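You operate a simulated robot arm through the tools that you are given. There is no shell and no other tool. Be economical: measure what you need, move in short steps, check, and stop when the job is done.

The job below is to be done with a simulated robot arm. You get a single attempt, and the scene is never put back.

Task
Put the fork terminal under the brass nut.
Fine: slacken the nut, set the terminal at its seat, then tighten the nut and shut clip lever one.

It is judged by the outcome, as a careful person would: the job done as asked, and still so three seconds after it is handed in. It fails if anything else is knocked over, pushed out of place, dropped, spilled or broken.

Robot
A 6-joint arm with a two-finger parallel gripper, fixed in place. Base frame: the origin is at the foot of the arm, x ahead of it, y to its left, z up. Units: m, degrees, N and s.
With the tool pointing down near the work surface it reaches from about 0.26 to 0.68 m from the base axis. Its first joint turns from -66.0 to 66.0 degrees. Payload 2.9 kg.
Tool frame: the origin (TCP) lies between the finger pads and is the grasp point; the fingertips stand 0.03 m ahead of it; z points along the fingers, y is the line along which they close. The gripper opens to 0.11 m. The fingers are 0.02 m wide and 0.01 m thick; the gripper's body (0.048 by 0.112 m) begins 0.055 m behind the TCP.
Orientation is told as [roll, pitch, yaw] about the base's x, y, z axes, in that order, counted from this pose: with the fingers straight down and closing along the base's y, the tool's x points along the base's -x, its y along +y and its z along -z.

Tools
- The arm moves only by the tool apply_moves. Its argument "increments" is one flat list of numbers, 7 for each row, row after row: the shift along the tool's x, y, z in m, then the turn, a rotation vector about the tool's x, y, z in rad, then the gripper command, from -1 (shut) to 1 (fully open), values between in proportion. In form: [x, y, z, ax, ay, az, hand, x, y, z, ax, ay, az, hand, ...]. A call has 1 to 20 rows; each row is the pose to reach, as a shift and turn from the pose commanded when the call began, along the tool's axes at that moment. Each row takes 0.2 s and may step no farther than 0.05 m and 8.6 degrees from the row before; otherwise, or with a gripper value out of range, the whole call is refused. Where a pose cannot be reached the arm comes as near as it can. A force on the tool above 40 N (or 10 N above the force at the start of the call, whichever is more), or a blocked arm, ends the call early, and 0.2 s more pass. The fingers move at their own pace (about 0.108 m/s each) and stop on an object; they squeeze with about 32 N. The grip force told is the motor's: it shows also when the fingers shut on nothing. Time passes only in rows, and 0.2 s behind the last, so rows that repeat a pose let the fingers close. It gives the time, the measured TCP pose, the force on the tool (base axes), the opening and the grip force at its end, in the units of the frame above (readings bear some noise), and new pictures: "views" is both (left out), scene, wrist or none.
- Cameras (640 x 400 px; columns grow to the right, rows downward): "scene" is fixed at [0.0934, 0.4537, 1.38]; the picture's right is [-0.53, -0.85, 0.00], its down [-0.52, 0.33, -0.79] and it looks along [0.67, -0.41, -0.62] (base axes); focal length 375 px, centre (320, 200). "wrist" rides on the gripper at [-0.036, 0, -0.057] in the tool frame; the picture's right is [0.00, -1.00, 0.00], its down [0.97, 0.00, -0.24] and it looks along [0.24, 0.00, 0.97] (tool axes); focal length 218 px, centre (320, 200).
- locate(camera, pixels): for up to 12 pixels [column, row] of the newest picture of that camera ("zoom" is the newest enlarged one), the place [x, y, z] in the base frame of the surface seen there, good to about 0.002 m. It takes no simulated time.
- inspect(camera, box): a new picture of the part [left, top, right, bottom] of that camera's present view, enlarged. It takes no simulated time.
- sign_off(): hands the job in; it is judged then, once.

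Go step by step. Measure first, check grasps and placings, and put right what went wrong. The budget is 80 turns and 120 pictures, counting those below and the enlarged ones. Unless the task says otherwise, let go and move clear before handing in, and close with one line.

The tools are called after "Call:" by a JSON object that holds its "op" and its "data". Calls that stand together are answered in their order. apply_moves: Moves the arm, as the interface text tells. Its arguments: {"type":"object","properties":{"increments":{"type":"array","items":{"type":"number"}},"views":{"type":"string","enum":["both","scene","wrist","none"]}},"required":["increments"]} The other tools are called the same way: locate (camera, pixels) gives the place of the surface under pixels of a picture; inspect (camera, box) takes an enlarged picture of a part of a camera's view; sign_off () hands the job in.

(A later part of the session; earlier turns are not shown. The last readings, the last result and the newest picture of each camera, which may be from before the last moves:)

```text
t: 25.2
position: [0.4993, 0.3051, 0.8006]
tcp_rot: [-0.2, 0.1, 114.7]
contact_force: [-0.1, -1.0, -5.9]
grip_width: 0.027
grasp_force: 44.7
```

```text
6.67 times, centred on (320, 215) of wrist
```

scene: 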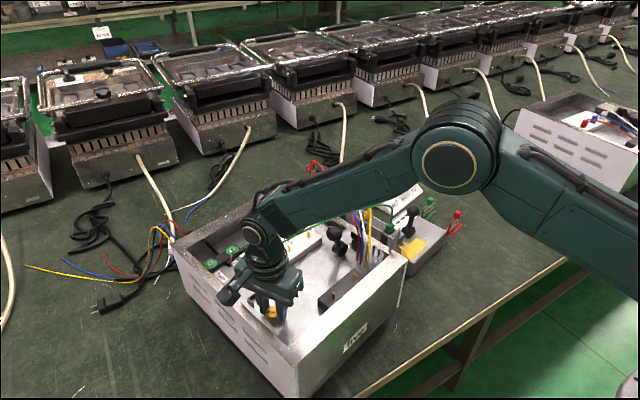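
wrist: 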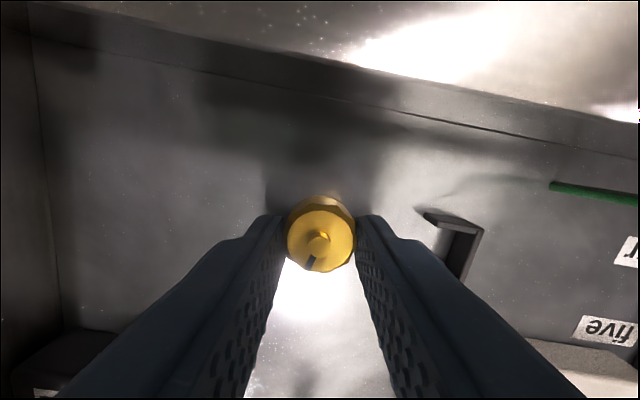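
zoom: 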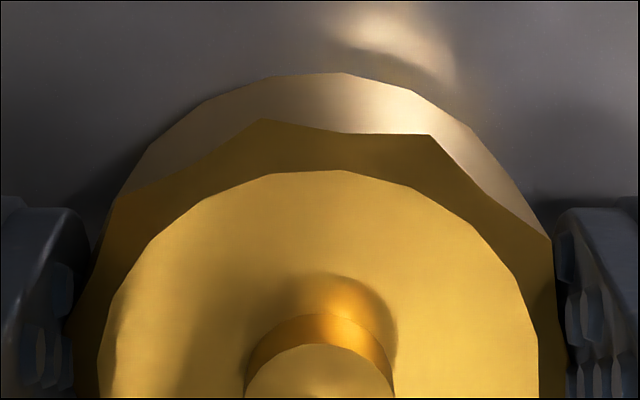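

In this last stroke the mark stayed at about -70° in the base frame, so the nut has reached its slack stop, about 218° from where it began. I'll release, lift, and check.

Call:
{"op": "apply_moves", "data": {"increments": [0, 0, 0, 0, 0, 0, -0.09, 0, 0, 0, 0, 0, 0, -0.09, 0, 0, -0.04, 0, 0, 0, -0.09, 0, 0, -0.085, 0, 0, 0.145, -0.09, 0, 0, -0.1, 0, 0, 0.29, -0.09, 0, 0, -0.1, 0, 0, 0.435, -0.09, 0, 0, -0.1, 0, 0, 0.58, -0.09, 0, 0, -0.1, 0, 0, 0.725, -0.09, 0, 0, -0.1, 0, 0, 0.87, -0.09, 0, 0, -0.1, 0, 0, 1.015, -0.09, 0, 0, -0.1, 0, 0, 1.16, -0.09, 0, 0, -0.1, 0, 0, 1.305, -0.09, 0, 0, -0.1, 0, 0, 1.45, -0.09, 0, 0, -0.1, 0, 0, 1.595, -0.09, 0, 0, -0.1, 0, 0, 1.74, -0.09, 0, 0, -0.1, 0, 0, 1.885, -0.09, 0, 0, -0.1, 0, 0, 2.0, -0.09], "views": "wrist"}}

Call:
{"op": "inspect", "data": {"camera": "scene", "box": [241, 290, 305, 330]}}

Call:
{"op": "locate", "data": {"camera": "zoom", "pixels": [[318, 190], [280, 215], [290, 250], [365, 220], [330, 170], [350, 250], [318, 160], [260, 330]]}}

```text
t: 28.8
position: [0.4995, 0.3063, 0.8989]
tcp_rot: [0.0, -0.1, -0.1]
contact_force: [0.5, -0.2, 0.1]
grip_width: 0.0501
grasp_force: 0.0
```

wrist: 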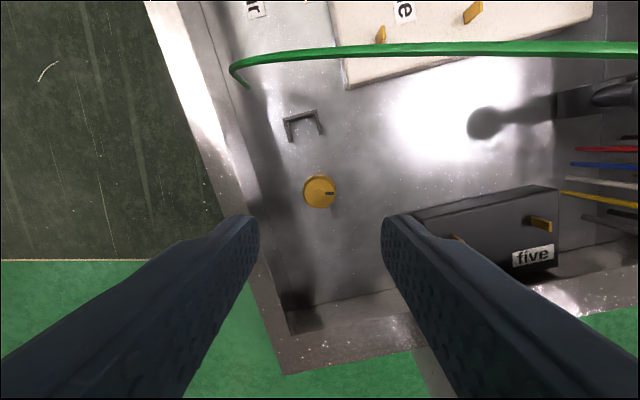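

```text
10.00 times, centred on (273, 310) of scene
```

zoom: 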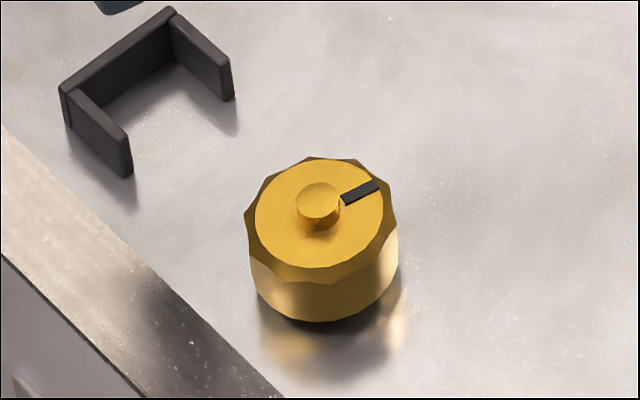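

```text
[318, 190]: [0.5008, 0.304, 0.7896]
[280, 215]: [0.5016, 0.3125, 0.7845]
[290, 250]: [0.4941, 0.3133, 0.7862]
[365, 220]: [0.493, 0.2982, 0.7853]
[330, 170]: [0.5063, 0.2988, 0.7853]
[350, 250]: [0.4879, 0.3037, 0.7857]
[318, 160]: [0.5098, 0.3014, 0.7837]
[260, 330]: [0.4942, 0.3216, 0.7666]
```

The mark now points along -y and the nut stays at its stop. I need the height of the nut's lower edge above the floor, so I'll sample down its front side.

Call:
{"op": "locate", "data": {"camera": "zoom", "pixels": [[320, 275], [320, 285], [320, 295], [320, 305], [320, 312], [320, 318], [320, 324], [320, 330], [320, 340], [320, 360], [290, 312], [350, 308]]}}

Call:
{"op": "inspect", "data": {"camera": "scene", "box": [257, 300, 289, 320]}}

```text
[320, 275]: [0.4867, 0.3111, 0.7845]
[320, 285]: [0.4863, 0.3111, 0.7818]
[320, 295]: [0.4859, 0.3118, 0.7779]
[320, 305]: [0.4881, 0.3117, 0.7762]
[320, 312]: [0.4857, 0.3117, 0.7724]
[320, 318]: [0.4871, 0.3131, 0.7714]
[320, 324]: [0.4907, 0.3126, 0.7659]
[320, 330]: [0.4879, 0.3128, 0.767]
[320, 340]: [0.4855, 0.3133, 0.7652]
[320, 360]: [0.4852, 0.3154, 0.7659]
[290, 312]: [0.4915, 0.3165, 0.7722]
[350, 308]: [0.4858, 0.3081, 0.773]
```

```text
16.00 times, centred on (273, 310) of scene
```

zoom: 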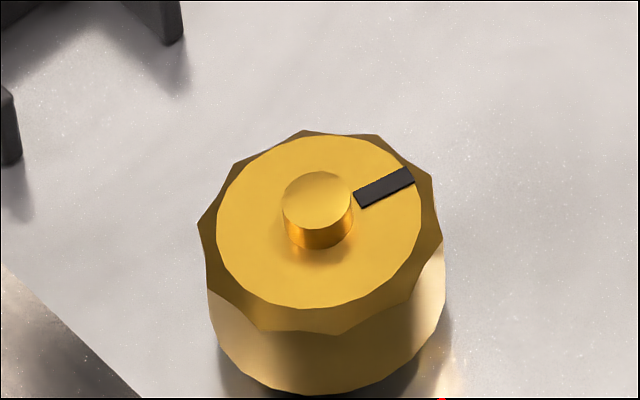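

The nut's lower edge is now at about 0.771, roughly 6 mm above the floor, so there is a gap. Next I measure the green terminal and the wires around it.

Call:
{"op": "inspect", "data": {"camera": "scene", "box": [345, 175, 425, 225]}}

Call:
{"op": "locate", "data": {"camera": "zoom", "pixels": [[185, 148], [180, 180], [180, 240], [60, 60], [330, 235], [350, 230], [370, 250], [360, 300], [350, 340], [200, 240], [250, 240], [165, 320]]}}

```text
8.00 times, centred on (385, 200) of scene
```

zoom: 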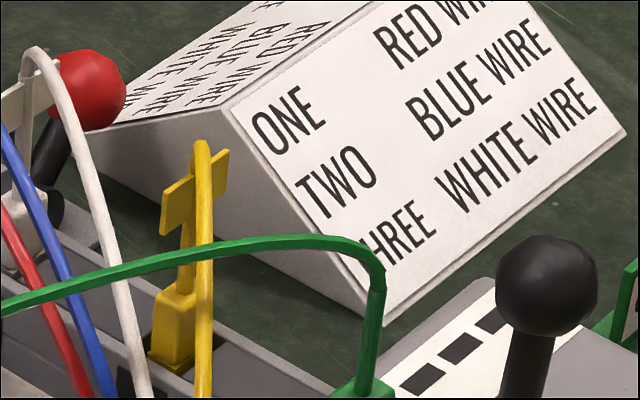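

```text
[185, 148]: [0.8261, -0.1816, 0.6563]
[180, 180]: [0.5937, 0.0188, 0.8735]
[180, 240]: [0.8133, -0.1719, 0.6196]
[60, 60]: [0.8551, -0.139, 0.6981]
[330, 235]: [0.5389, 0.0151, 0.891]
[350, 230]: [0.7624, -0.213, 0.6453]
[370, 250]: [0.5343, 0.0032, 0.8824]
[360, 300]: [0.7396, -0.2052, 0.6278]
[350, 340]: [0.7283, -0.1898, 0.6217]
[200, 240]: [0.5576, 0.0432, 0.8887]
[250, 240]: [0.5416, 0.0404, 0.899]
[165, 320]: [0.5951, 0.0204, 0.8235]
```

The green stalk rises to about 0.885, its wire peaks near 0.90, and yellow is about 0.06 m away along the rail. I'll grip the block along the rail direction so the wire passes between the fingers, and go above it first.

Call:
{"op": "apply_moves", "data": {"increments": [0, 0, -0.045, 0, 0, 0, -0.09, 0, 0, -0.09, 0, 0, 0, -0.09, 0, -0.03, -0.1, 0, 0, 0.14, -0.09, -0.005, -0.07, -0.1, 0, 0, 0.28, -0.09, -0.01, -0.11, -0.1, 0, 0, 0.42, -0.09, -0.015, -0.15, -0.1, 0, 0, 0.56, -0.09, -0.02, -0.19, -0.1, 0, 0, 0.7, -0.09, -0.025, -0.23, -0.1, 0, 0, 0.84, -0.09, -0.03, -0.27, -0.1, 0, 0, 0.98, -0.09, -0.034, -0.305, -0.1, 0, 0, 1.12, -0.09, -0.034, -0.305, -0.1, 0, 0, 1.27, -0.09], "views": "wrist"}}

Call:
{"op": "inspect", "data": {"camera": "wrist", "box": [240, 110, 400, 210]}}

```text
t: 31.2
position: [0.5315, -0.0009, 0.9977]
tcp_rot: [0.1, 0.1, -72.8]
contact_force: [-1.2, 0.3, 0.6]
grip_width: 0.0501
grasp_force: 0.1
```

wrist: 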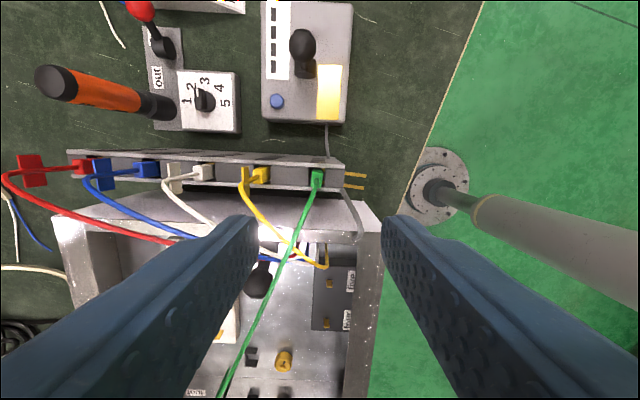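

```text
4.00 times, centred on (320, 160) of wrist
```

zoom: 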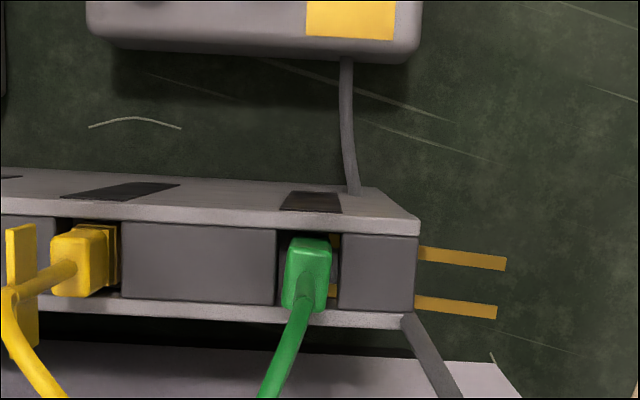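

Call:
{"op": "locate", "data": {"camera": "zoom", "pixels": [[130, 240], [265, 245], [350, 255], [405, 255], [310, 260], [292, 245], [328, 243], [288, 300], [322, 300], [480, 262], [480, 308], [335, 265]]}}

Call:
{"op": "locate", "data": {"camera": "wrist", "pixels": [[85, 152], [343, 163], [200, 155], [110, 178], [255, 188], [335, 190], [343, 188], [150, 165]]}}

```text
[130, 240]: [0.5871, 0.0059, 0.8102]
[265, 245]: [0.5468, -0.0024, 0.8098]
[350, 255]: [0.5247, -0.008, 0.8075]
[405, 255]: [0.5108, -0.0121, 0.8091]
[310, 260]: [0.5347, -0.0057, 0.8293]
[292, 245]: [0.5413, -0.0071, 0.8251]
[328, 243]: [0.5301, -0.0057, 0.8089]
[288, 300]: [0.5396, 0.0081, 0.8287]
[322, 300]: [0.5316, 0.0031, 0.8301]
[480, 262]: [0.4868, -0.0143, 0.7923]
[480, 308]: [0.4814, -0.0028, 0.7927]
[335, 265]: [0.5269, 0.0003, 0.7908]
```

```text
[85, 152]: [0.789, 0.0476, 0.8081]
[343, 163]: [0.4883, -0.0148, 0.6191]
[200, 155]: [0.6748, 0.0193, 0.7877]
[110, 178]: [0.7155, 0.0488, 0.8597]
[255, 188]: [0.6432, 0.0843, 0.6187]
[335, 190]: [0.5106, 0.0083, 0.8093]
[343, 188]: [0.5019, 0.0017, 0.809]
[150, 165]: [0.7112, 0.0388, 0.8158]
```

The rail yaw is about 13.3° and the green block is roughly 10 mm along the rail and 16 mm across, centred at (0.5355, 0.000) with its top at 0.830. I'll align to it and descend partway.

Call:
{"op": "apply_moves", "data": {"increments": [-0.0015, 0.0032, 0.03, 0, 0, 0.068, -0.09, -0.0015, 0.0032, 0.07, 0, 0, 0.068, -0.09, -0.0015, 0.0032, 0.1, 0, 0, 0.068, -0.2]}}

Call:
{"op": "inspect", "data": {"camera": "wrist", "box": [240, 110, 400, 210]}}

Call:
{"op": "inspect", "data": {"camera": "scene", "box": [330, 160, 442, 230]}}

```text
t: 32.0
position: [0.535, -0.0017, 0.9]
tcp_rot: [0.2, 0.0, -76.7]
contact_force: [0.0, 0.0, 0.4]
grip_width: 0.0437
grasp_force: 0.0
```

scene: 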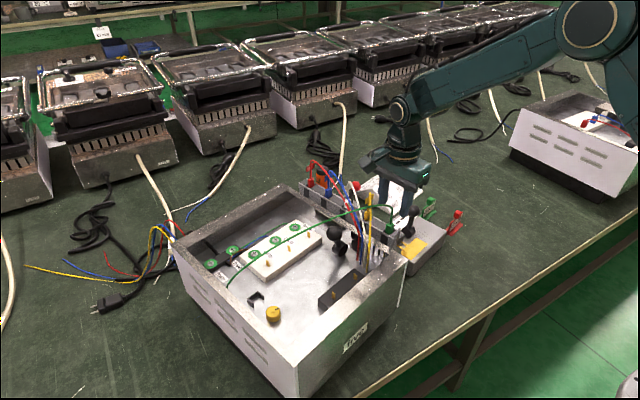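
wrist: 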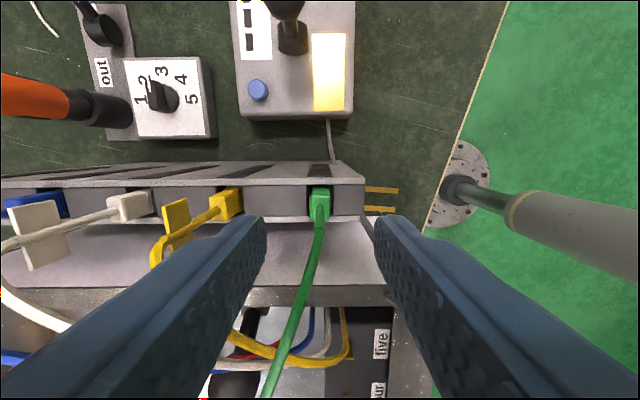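

```text
4.00 times, centred on (320, 160) of wrist
```

zoom: 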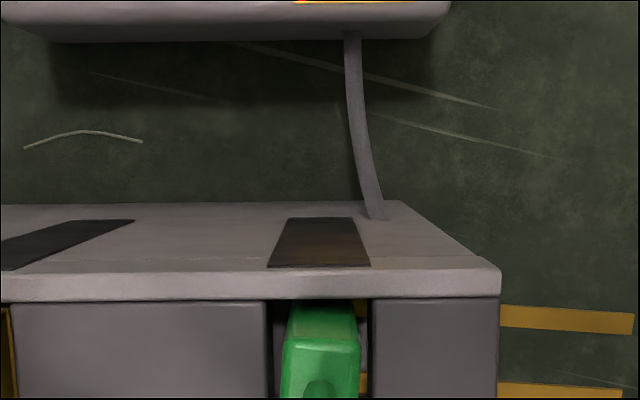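

```text
5.71 times, centred on (386, 195) of scene
```

zoom: 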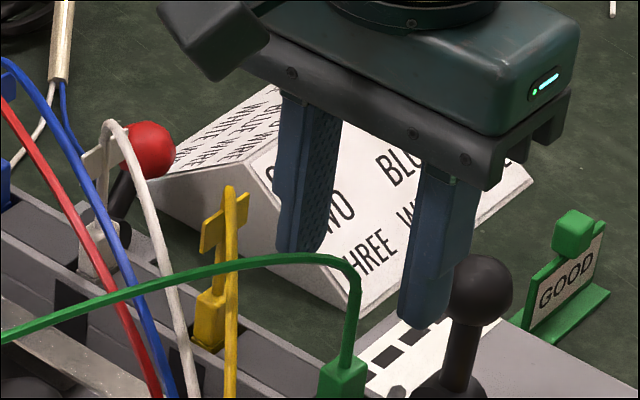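

The green block is centred at column 320 and the wire passes between the fingers. I'll descend 54 mm and grip it.

Call:
{"op": "apply_moves", "data": {"increments": [0, 0, 0.03, 0, 0, 0, -0.3, 0, 0, 0.054, 0, 0, 0, -0.3, 0, 0, 0.054, 0, 0, 0, -1, 0, 0, 0.054, 0, 0, 0, -1]}}

Call:
{"op": "inspect", "data": {"camera": "scene", "box": [330, 160, 442, 230]}}

```text
t: 33.0
position: [0.5356, -0.0004, 0.8449]
tcp_rot: [0.3, -0.1, -76.6]
contact_force: [0.2, 0.5, -0.3]
grip_width: 0.0103
grasp_force: 32.2
```

scene: 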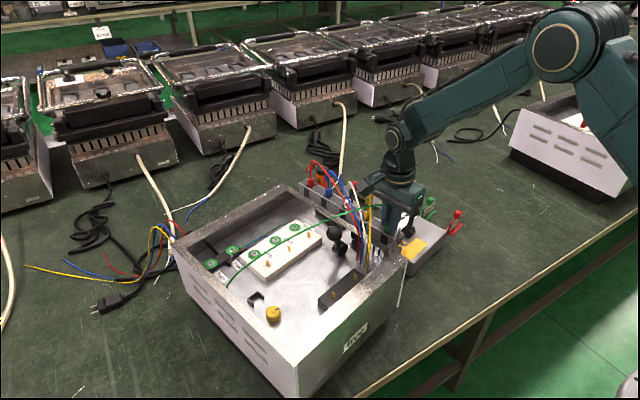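
wrist: 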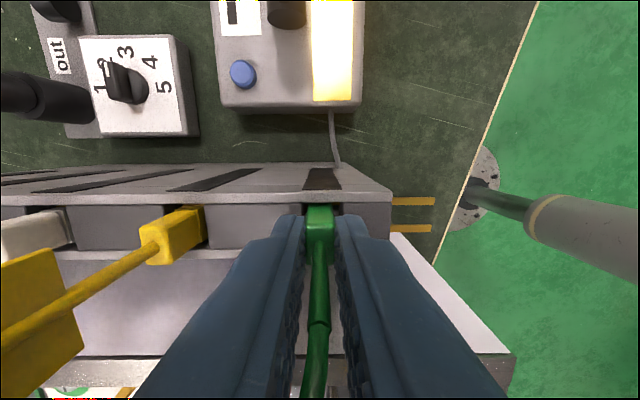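

```text
5.71 times, centred on (386, 195) of scene
```

zoom: 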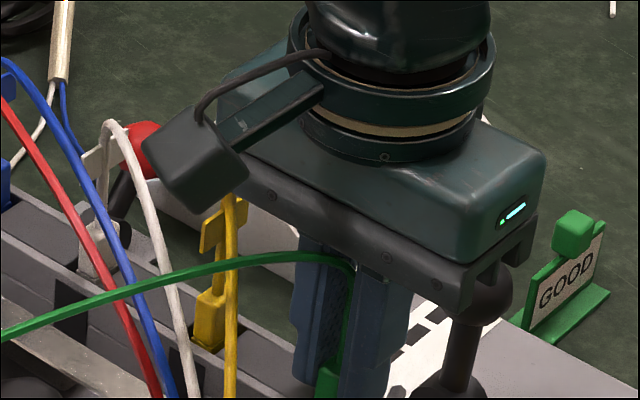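

It's gripped at 10.3 mm with no side force. I'll lift 8 mm slowly as a test.

Call:
{"op": "apply_moves", "data": {"increments": [0, 0, -0.002, 0, 0, 0, -1, 0, 0, -0.004, 0, 0, 0, -1, 0, 0, -0.006, 0, 0, 0, -1, 0, 0, -0.008, 0, 0, 0, -1], "views": "wrist"}}

```text
t: 34.0
position: [0.5369, -0.0001, 0.8549]
tcp_rot: [0.2, 0.0, -76.8]
contact_force: [-0.4, -0.3, -1.3]
grip_width: 0.0102
grasp_force: 32.2
```

wrist: 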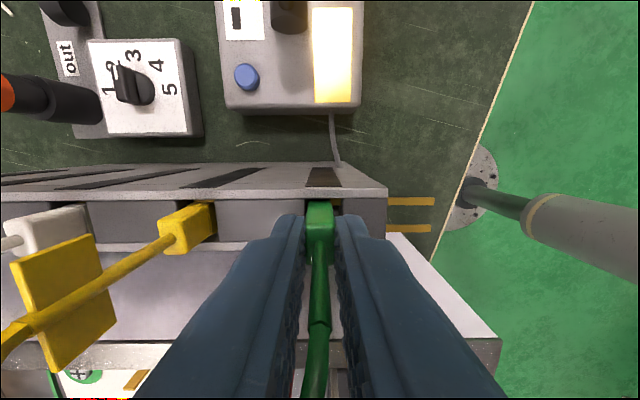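

It lifts freely (force about 1 N), but the prongs may belong to the rail. I'll lift further to see the terminal's actual shape.

Call:
{"op": "apply_moves", "data": {"increments": [0, 0, -0.02, 0, 0, 0, -1, 0, 0, -0.045, 0, 0, 0, -1, 0, 0, -0.075, 0, 0, 0, -1]}}

Call:
{"op": "inspect", "data": {"camera": "scene", "box": [346, 180, 426, 230]}}

Call:
{"op": "inspect", "data": {"camera": "wrist", "box": [256, 160, 384, 240]}}

```text
t: 34.8
position: [0.5341, 0.0011, 0.9292]
tcp_rot: [0.3, 0.0, -76.6]
contact_force: [-1.0, -0.1, -0.7]
grip_width: 0.0104
grasp_force: 31.1
```

scene: 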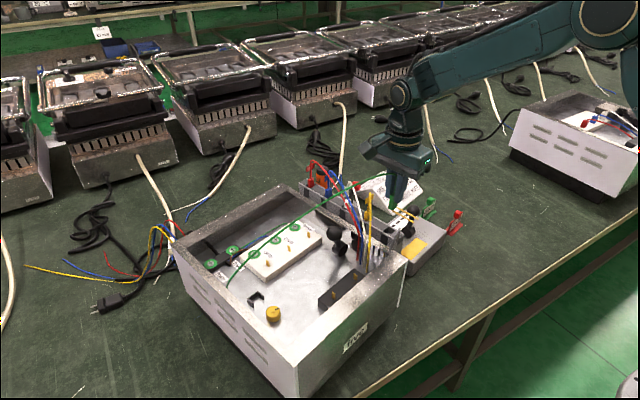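
wrist: 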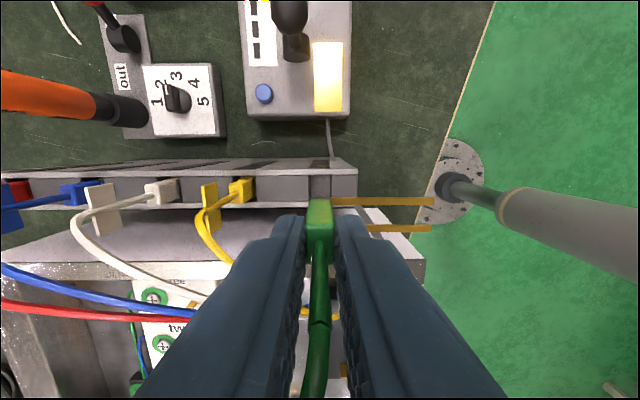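

```text
8.00 times, centred on (386, 205) of scene
```

zoom: 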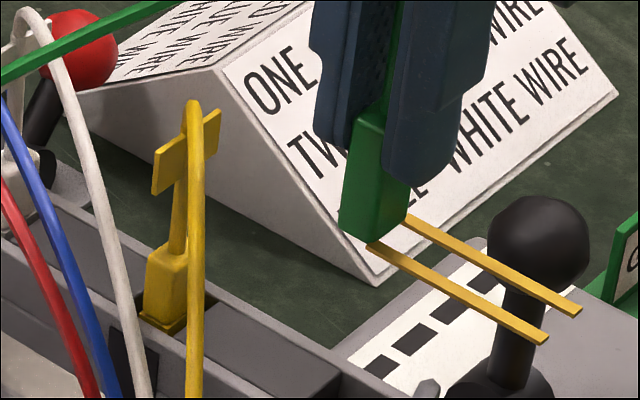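

```text
5.00 times, centred on (320, 200) of wrist
```

zoom: 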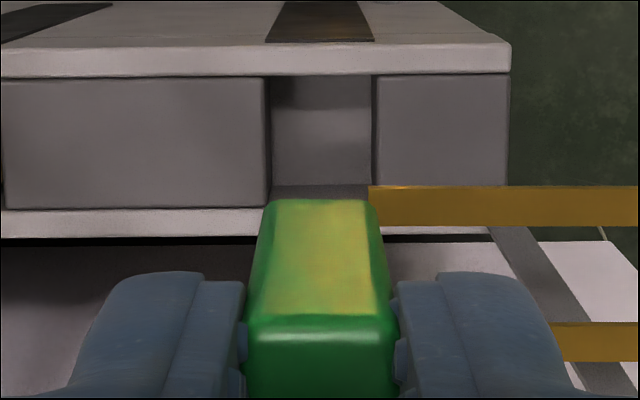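

The fork came out whole: green block with two prongs pointing towards -x at its foot. I'll measure prongs and block bottom relative to the TCP.

Call:
{"op": "locate", "data": {"camera": "wrist", "pixels": [[430, 201], [430, 228], [345, 201], [380, 201], [380, 228], [318, 205]]}}

Call:
{"op": "inspect", "data": {"camera": "scene", "box": [384, 200, 424, 225]}}

Call:
{"op": "locate", "data": {"camera": "zoom", "pixels": [[470, 290], [540, 235], [170, 150], [210, 100], [60, 140], [75, 152], [20, 60], [560, 230], [480, 300], [120, 130], [60, 80], [300, 200]]}}

```text
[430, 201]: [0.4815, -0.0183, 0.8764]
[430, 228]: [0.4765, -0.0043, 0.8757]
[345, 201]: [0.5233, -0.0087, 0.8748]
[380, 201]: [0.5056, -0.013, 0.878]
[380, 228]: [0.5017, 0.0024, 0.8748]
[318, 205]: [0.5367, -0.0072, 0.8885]
```

```text
16.00 times, centred on (404, 212) of scene
```

zoom: 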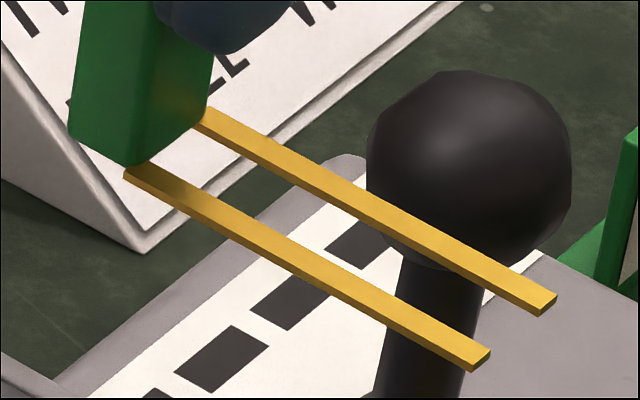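

```text
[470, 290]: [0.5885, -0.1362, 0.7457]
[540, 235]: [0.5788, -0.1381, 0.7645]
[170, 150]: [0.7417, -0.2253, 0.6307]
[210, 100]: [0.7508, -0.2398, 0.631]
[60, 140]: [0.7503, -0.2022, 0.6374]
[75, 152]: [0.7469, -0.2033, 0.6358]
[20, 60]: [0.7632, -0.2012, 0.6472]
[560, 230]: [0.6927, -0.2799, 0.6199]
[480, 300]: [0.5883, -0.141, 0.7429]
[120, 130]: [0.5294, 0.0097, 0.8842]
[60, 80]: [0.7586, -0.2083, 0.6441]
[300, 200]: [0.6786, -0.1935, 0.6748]
```

The prongs sit at the foot of the block: their top is at TCP-0.052, the tips are 57 mm ahead, and they sit about 2 mm toward +y of the TCP. I'll carry the fork high over the box to a spot behind the fence.

Call:
{"op": "apply_moves", "data": {"increments": [0, 0, -0.036, 0, 0, 0, -1, 0, 0, -0.072, 0, 0, 0, -1, 0.038, 0.0138, -0.072, 0, 0, -0.017, -1, 0.076, 0.0277, -0.072, 0, 0, -0.017, -1, 0.1145, 0.0415, -0.072, 0, 0, -0.017, -1, 0.1527, 0.0553, -0.072, 0, 0, -0.017, -1, 0.1908, 0.0692, -0.072, 0, 0, -0.017, -1, 0.229, 0.083, -0.072, 0, 0, -0.017, -1, 0.2671, 0.0969, -0.072, 0, 0, -0.017, -1, 0.3053, 0.1107, -0.072, 0, 0, -0.017, -1]}}

```text
t: 37.0
position: [0.5723, 0.3248, 1.0016]
tcp_rot: [0.2, 0.0, -75.7]
contact_force: [-1.1, 0.2, -0.5]
grip_width: 0.0103
grasp_force: 31.6
```

scene: 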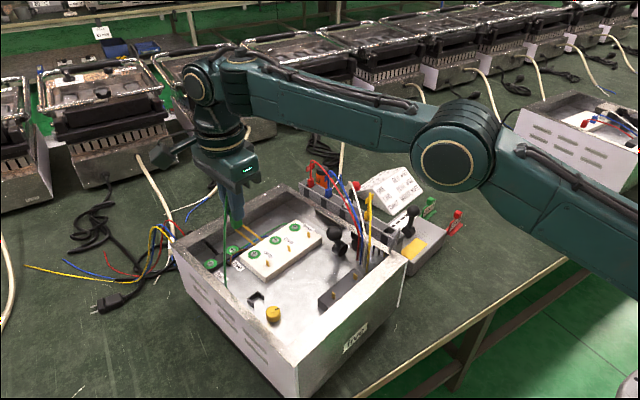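
wrist: 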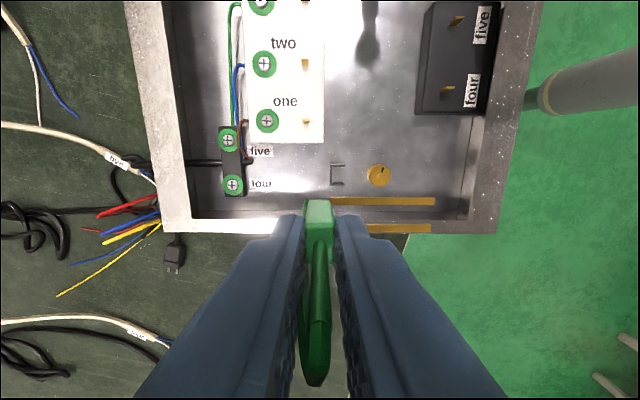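

The box edges are square to the image, so the yaw matches. I'll tilt the fork about 17° nose-down and descend to just above the fence.

Call:
{"op": "apply_moves", "data": {"increments": [0, -0.006, 0.03, -0.1, 0, 0, -1, 0, -0.011, 0.06, -0.2, 0, 0, -1, 0, -0.0168, 0.09, -0.305, 0, 0, -1, 0, -0.0168, 0.11, -0.305, 0, 0, -1]}}

Call:
{"op": "inspect", "data": {"camera": "scene", "box": [209, 250, 321, 320]}}

Call:
{"op": "inspect", "data": {"camera": "wrist", "box": [280, 140, 440, 240]}}

```text
t: 38.0
position: [0.5567, 0.3186, 0.8918]
tcp_rot: [17.8, 0.0, -75.7]
contact_force: [-0.4, -0.1, -0.4]
grip_width: 0.0104
grasp_force: 32.3
```

scene: 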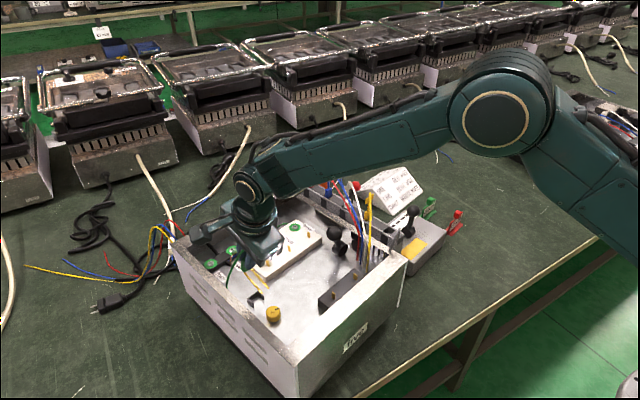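
wrist: 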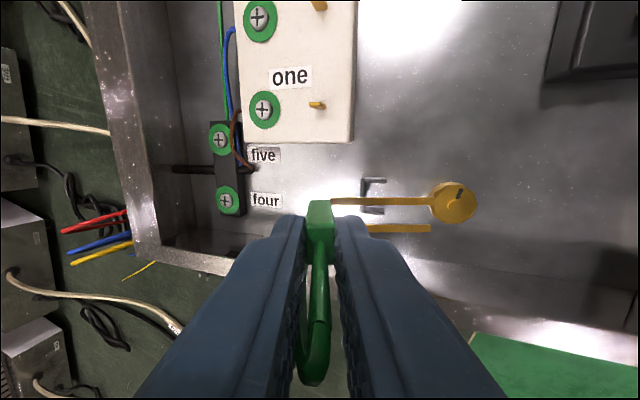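

```text
5.71 times, centred on (265, 285) of scene
```

zoom: 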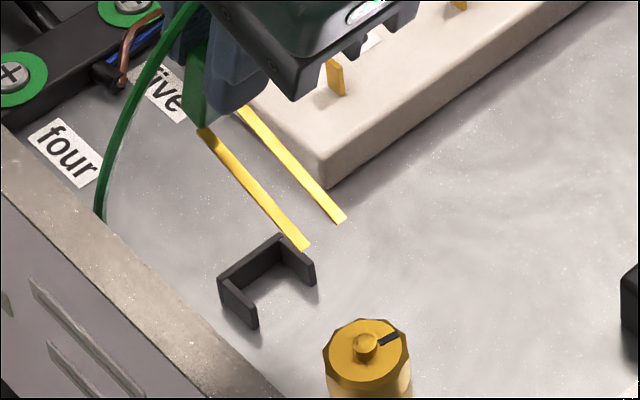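

```text
4.00 times, centred on (360, 190) of wrist
```

zoom: 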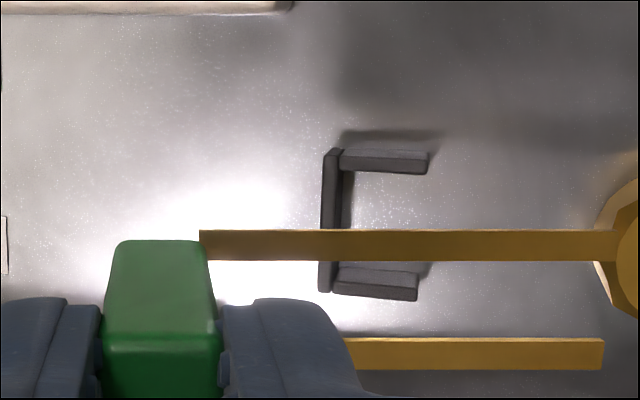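

Call:
{"op": "locate", "data": {"camera": "zoom", "pixels": [[610, 245], [595, 352], [230, 245], [400, 245], [400, 350], [385, 160], [375, 285], [332, 165], [326, 282], [160, 285]]}}

Call:
{"op": "locate", "data": {"camera": "wrist", "pixels": [[452, 200], [462, 188], [470, 205], [440, 190], [452, 184], [456, 219]]}}

```text
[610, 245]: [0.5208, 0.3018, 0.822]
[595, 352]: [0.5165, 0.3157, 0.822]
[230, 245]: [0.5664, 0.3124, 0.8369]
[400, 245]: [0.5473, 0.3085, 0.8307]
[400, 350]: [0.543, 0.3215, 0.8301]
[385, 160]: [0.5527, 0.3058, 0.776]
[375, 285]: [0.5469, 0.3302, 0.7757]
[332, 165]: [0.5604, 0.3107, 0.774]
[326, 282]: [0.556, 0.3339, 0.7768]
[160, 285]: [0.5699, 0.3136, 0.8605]
```

```text
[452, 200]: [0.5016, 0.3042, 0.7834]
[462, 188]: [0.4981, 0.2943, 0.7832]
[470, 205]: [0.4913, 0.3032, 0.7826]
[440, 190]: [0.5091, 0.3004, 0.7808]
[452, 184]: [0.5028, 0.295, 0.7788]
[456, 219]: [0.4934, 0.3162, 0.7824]
```

Tip midline extended to the nut passes about 1.7 mm short in +y, and against the fence it is off by the same amount. I'll shift 1.7 mm and descend 46 mm.

Call:
{"op": "apply_moves", "data": {"increments": [0.0017, -0.0045, 0.0143, 0, 0, 0, -1, 0.0017, -0.009, 0.0286, 0, 0, 0, -1, 0.0017, -0.0138, 0.0439, 0, 0, 0, -1]}}

Call:
{"op": "inspect", "data": {"camera": "scene", "box": [225, 270, 305, 320]}}

Call:
{"op": "inspect", "data": {"camera": "wrist", "box": [280, 160, 440, 260]}}

```text
t: 38.8
position: [0.5555, 0.3206, 0.8456]
tcp_rot: [17.6, -0.1, -75.8]
contact_force: [-0.2, -0.4, 0.2]
grip_width: 0.0104
grasp_force: 31.8
```

scene: 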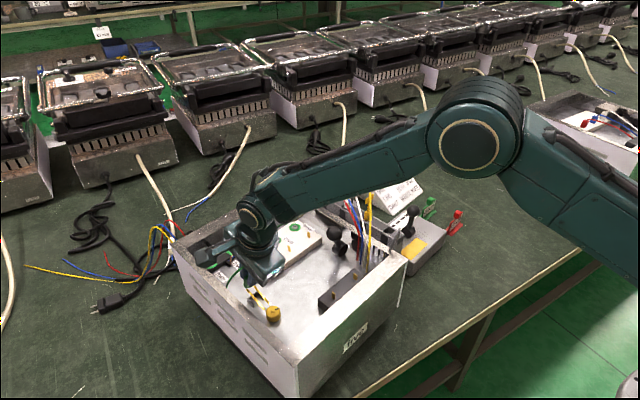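
wrist: 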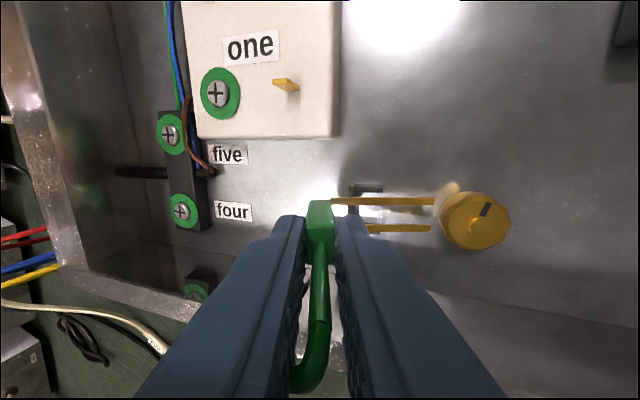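

```text
8.00 times, centred on (265, 295) of scene
```

zoom: 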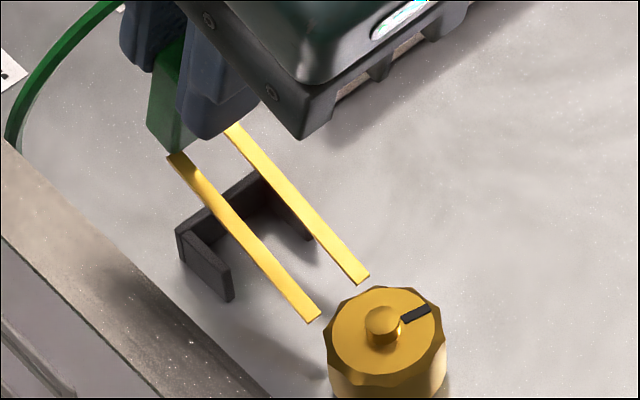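

```text
4.00 times, centred on (360, 210) of wrist
```

zoom: 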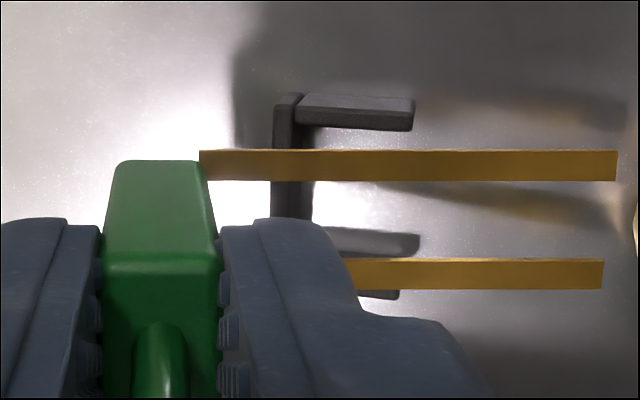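

Call:
{"op": "locate", "data": {"camera": "zoom", "pixels": [[608, 165], [595, 273], [240, 165], [400, 165], [400, 272], [405, 103], [412, 235], [290, 97], [520, 320], [500, 60]]}}

Call:
{"op": "locate", "data": {"camera": "wrist", "pixels": [[475, 205], [455, 205], [495, 225], [470, 245]]}}

```text
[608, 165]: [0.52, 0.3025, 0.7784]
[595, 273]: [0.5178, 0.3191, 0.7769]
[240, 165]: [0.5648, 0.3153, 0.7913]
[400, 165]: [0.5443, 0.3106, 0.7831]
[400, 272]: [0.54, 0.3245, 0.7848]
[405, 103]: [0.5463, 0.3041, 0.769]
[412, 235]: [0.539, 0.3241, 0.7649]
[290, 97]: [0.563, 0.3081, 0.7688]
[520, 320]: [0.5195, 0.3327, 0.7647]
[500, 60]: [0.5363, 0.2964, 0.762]
```

```text
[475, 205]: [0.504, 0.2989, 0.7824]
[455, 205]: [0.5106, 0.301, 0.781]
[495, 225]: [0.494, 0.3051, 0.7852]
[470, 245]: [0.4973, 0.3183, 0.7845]
```

The tip midline now aims at the nut within 1 mm, tips at z≈0.777. I'll lower 9 mm and slide the tips under the edge of the nut.

Call:
{"op": "apply_moves", "data": {"increments": [0, -0.0027, 0.0086, 0, 0, 0, -1, 0, -0.0085, 0.0067, 0, 0, 0, -1, 0, -0.01444, 0.0049, 0, 0, 0, -1]}}

Call:
{"op": "inspect", "data": {"camera": "scene", "box": [225, 270, 305, 320]}}

Call:
{"op": "inspect", "data": {"camera": "wrist", "box": [320, 160, 480, 260]}}

```text
t: 39.6
position: [0.5449, 0.3176, 0.8365]
tcp_rot: [17.8, 0.0, -75.7]
contact_force: [-0.2, -0.2, -0.3]
grip_width: 0.0103
grasp_force: 31.4
```

scene: 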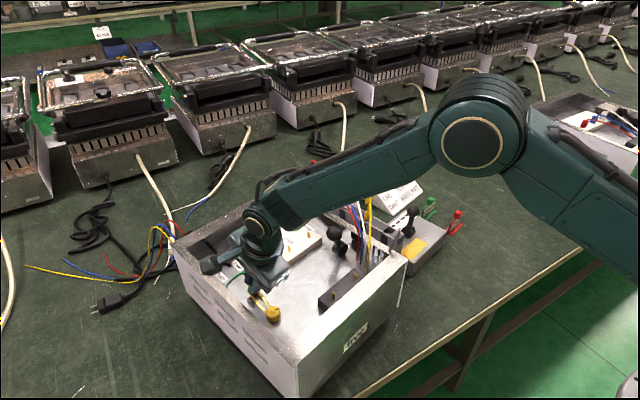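
wrist: 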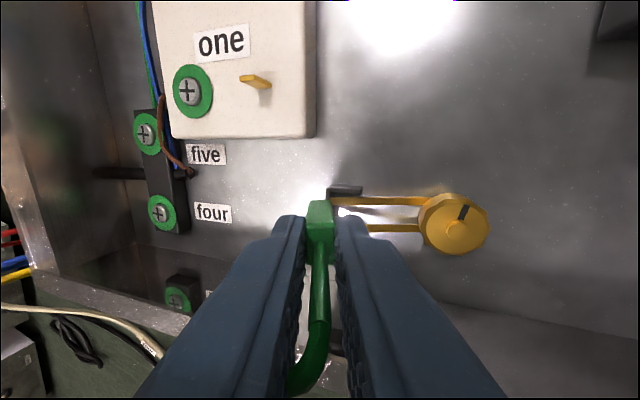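

```text
8.00 times, centred on (265, 295) of scene
```

zoom: 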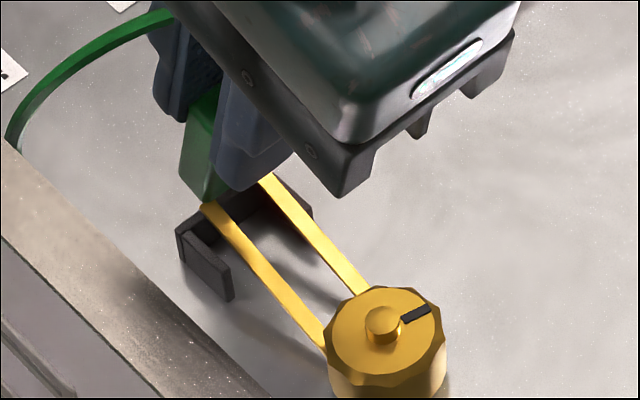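

```text
4.00 times, centred on (400, 210) of wrist
```

zoom: 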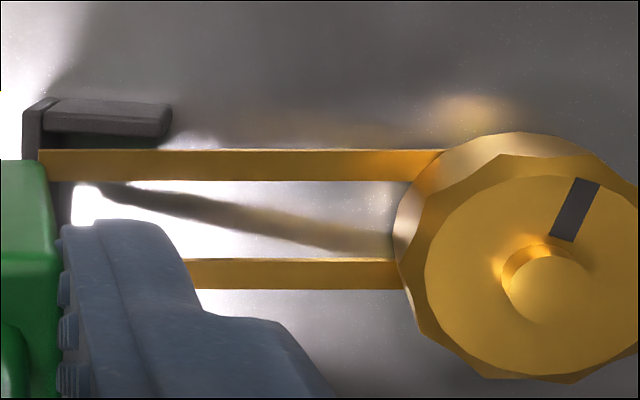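

Tips have slipped under the nut with no contact force. I'll go on forward while reducing the tilt to bring the block over the fence back.

Call:
{"op": "apply_moves", "data": {"increments": [0, -0.00143, 0.00321, 0.075, 0, 0, -1, 0, -0.00517, 0.00377, 0.1, 0, 0, -1, 0, -0.00517, 0.00377, 0.1, 0, 0, -1]}}

Call:
{"op": "inspect", "data": {"camera": "scene", "box": [225, 270, 305, 320]}}

Call:
{"op": "inspect", "data": {"camera": "wrist", "box": [280, 160, 440, 260]}}

```text
t: 40.4
position: [0.542, 0.3168, 0.8307]
tcp_rot: [11.9, 0.1, -75.7]
contact_force: [-0.2, 0.1, 0.6]
grip_width: 0.0103
grasp_force: 31.7
```

scene: 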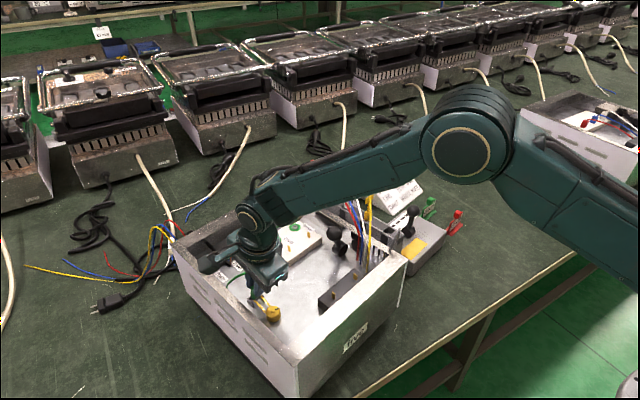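
wrist: 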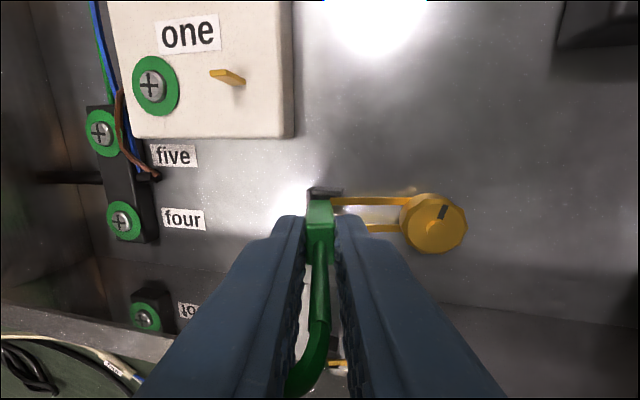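

```text
8.00 times, centred on (265, 295) of scene
```

zoom: 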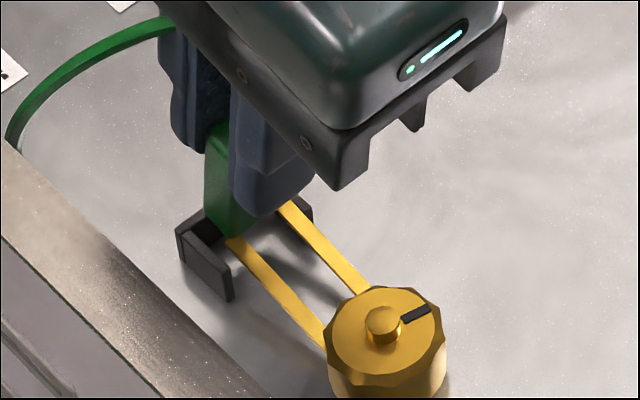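

```text
4.00 times, centred on (360, 210) of wrist
```

zoom: 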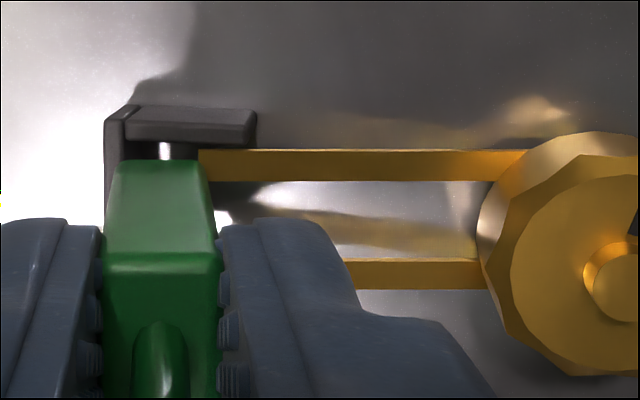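

The block is in front of the fence's back wall and the prongs are under the nut, still without force. I'll level it and lower it into the seat.

Call:
{"op": "apply_moves", "data": {"increments": [0, 0.00386, 0.00647, 0.105, 0, 0, -1, 0, 0.00844, 0.0124, 0.205, 0, 0, -1, 0, 0.00844, 0.0124, 0.205, 0, 0, -1]}}

Call:
{"op": "inspect", "data": {"camera": "scene", "box": [225, 270, 305, 320]}}

Call:
{"op": "inspect", "data": {"camera": "wrist", "box": [280, 160, 440, 260]}}

```text
t: 41.2
position: [0.5535, 0.3202, 0.8248]
tcp_rot: [0.5, 0.1, -75.7]
contact_force: [-5.9, 1.1, 27.3]
grip_width: 0.0104
grasp_force: 32.1
```

scene: 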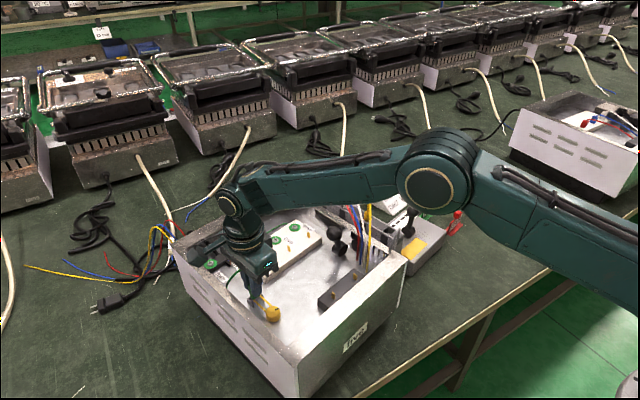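
wrist: 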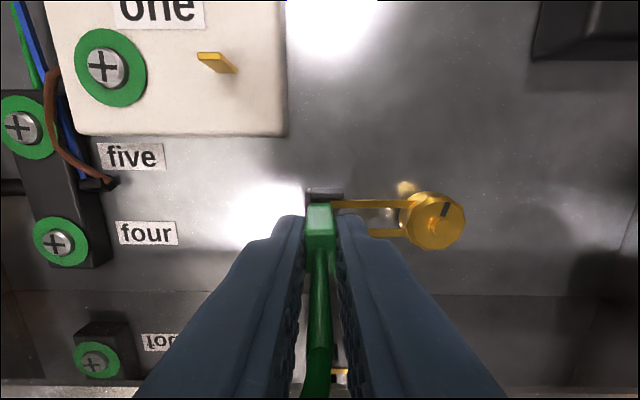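

```text
8.00 times, centred on (265, 295) of scene
```

zoom: 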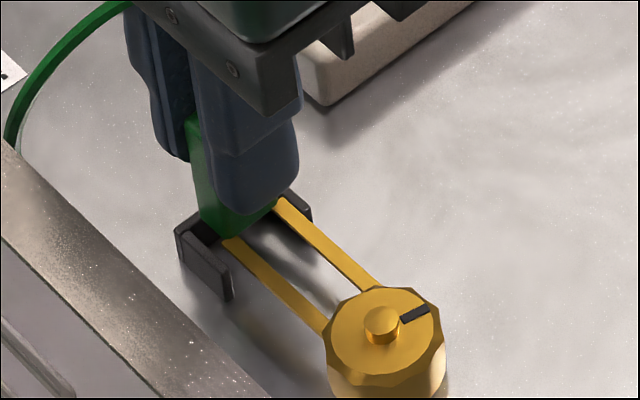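

```text
4.00 times, centred on (360, 210) of wrist
```

zoom: 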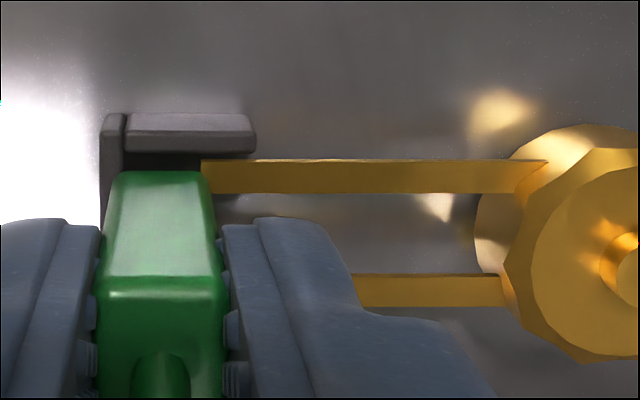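

There's 27 N upward at TCP z 0.825, above where I expected the floor. I'll measure how high prongs and block sit.

Call:
{"op": "locate", "data": {"camera": "zoom", "pixels": [[220, 177], [300, 177], [400, 177], [500, 177], [535, 172], [400, 290], [490, 290], [200, 120], [115, 135], [160, 230], [490, 220], [160, 300]]}}

Call:
{"op": "inspect", "data": {"camera": "wrist", "box": [300, 180, 380, 230]}}

Call:
{"op": "inspect", "data": {"camera": "wrist", "box": [380, 180, 476, 240]}}

```text
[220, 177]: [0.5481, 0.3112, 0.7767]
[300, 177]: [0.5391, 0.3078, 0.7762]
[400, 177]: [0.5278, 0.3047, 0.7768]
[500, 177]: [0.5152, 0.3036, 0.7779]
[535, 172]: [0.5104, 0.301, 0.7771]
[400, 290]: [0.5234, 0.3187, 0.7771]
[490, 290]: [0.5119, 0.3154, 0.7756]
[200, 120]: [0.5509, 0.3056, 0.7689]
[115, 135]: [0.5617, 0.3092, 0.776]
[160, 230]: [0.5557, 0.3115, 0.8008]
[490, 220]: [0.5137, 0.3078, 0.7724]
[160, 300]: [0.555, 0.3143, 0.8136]
```

```text
8.00 times, centred on (340, 205) of wrist
```

zoom: 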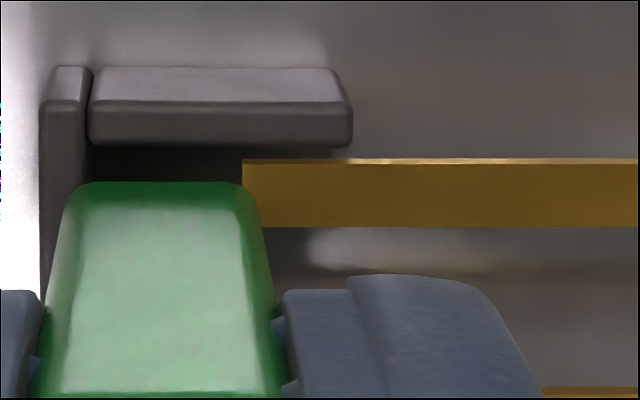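

```text
6.67 times, centred on (428, 210) of wrist
```

zoom: 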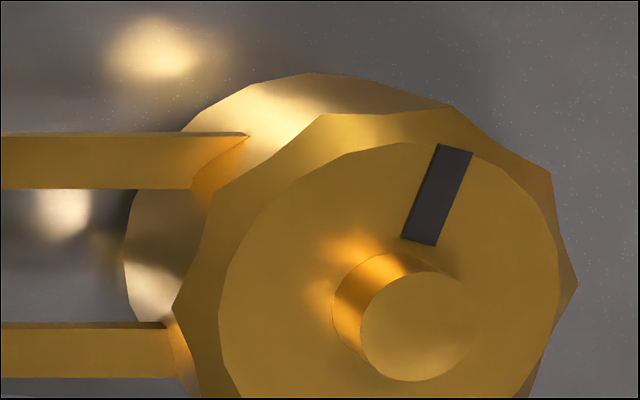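

The prongs are at 0.777 and the block's back edge (col ~310) overlaps the fence's back wall (inner edge col ~311), so it is caught on top of the wall. I'll raise it, move 2.5 mm toward the nut, and lower again.

Call:
{"op": "apply_moves", "data": {"increments": [0, 0, -0.008, 0, 0, 0, -1, 0, -0.0025, -0.008, 0, 0, 0, -1, 0, -0.0025, -0.004, 0, 0, 0, -1, 0, -0.0025, 0, 0, 0, 0, -1, 0, -0.0025, 0.003, 0, 0, 0, -1]}}

Call:
{"op": "inspect", "data": {"camera": "wrist", "box": [290, 170, 466, 280]}}

Call:
{"op": "inspect", "data": {"camera": "scene", "box": [225, 270, 305, 320]}}

```text
t: 42.4
position: [0.5516, 0.3177, 0.8153]
tcp_rot: [0.2, -0.1, -75.7]
contact_force: [0.7, -0.3, -0.7]
grip_width: 0.0105
grasp_force: 31.8
```

scene: 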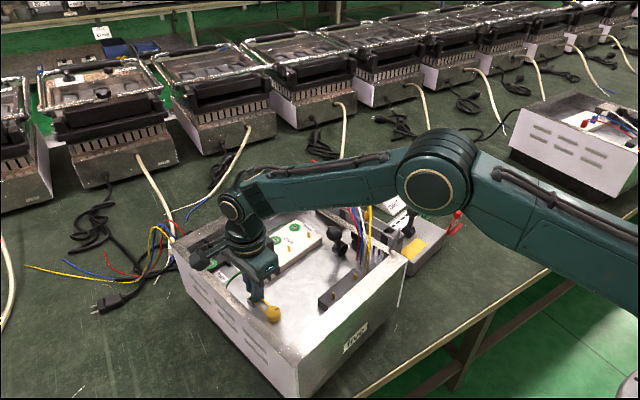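
wrist: 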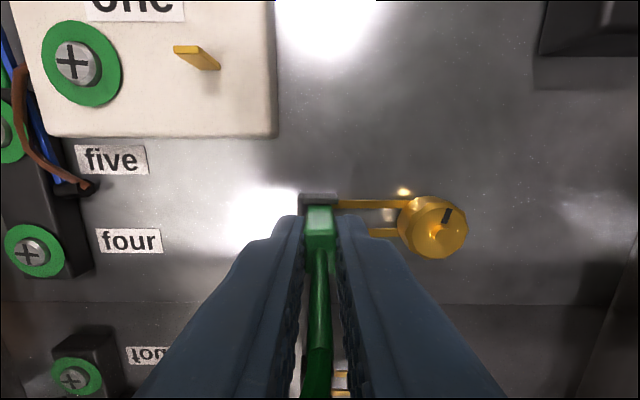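

```text
3.64 times, centred on (378, 225) of wrist
```

zoom: 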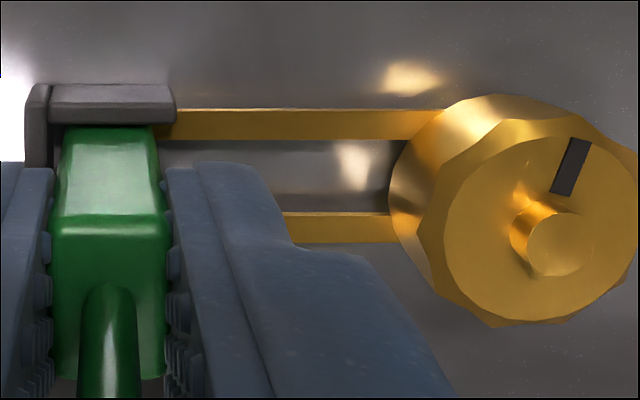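

```text
8.00 times, centred on (265, 295) of scene
```

zoom: 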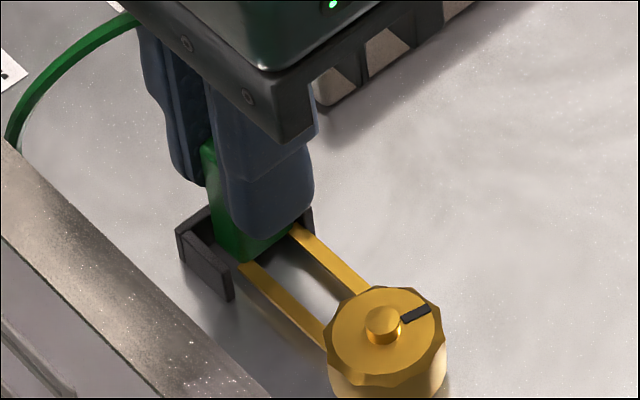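

It dropped into the fence with no force. I'll check the prong height against the nut's underside.

Call:
{"op": "locate", "data": {"camera": "zoom", "pixels": [[220, 125], [300, 125], [400, 125], [425, 122], [340, 228], [380, 228], [400, 190], [110, 95], [35, 110], [350, 60]]}}

```text
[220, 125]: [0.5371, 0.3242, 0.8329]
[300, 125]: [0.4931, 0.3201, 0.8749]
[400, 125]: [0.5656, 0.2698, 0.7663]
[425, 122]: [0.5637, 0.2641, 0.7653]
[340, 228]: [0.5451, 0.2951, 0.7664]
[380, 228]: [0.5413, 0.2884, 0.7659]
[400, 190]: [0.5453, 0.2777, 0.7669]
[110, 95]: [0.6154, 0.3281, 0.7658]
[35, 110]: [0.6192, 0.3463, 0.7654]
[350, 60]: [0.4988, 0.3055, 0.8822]
```

The newest zoom was the scene one, so I'll redo it on the wrist view.

Call:
{"op": "locate", "data": {"camera": "wrist", "pixels": [[350, 204], [372, 204], [395, 204], [405, 203], [385, 232], [395, 232], [398, 222], [318, 195], [299, 200], [386, 186], [415, 245], [435, 215]]}}

```text
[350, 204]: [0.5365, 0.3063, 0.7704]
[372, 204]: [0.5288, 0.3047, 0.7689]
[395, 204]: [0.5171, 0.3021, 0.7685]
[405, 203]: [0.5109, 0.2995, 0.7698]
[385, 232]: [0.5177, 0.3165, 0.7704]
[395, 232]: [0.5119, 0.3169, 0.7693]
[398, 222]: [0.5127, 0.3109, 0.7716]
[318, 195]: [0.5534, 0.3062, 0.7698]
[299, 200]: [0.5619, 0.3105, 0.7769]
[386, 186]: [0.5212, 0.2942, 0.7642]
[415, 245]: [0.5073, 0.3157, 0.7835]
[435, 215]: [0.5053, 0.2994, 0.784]
```

Prong tops are at about 0.7695, below the nut's underside (0.771), with about 2 mm left to the floor. I'll lower to touch and release.

Call:
{"op": "apply_moves", "data": {"increments": [0, 0, 0.0012, 0, 0, 0, -1, 0, 0, 0.0024, 0, 0, 0, -1], "views": "none"}}

```text
t: 43.0
position: [0.5501, 0.3181, 0.8145]
tcp_rot: [0.2, 0.0, -75.7]
contact_force: [-1.0, 0.6, 0.3]
grip_width: 0.0105
grasp_force: 31.5
```

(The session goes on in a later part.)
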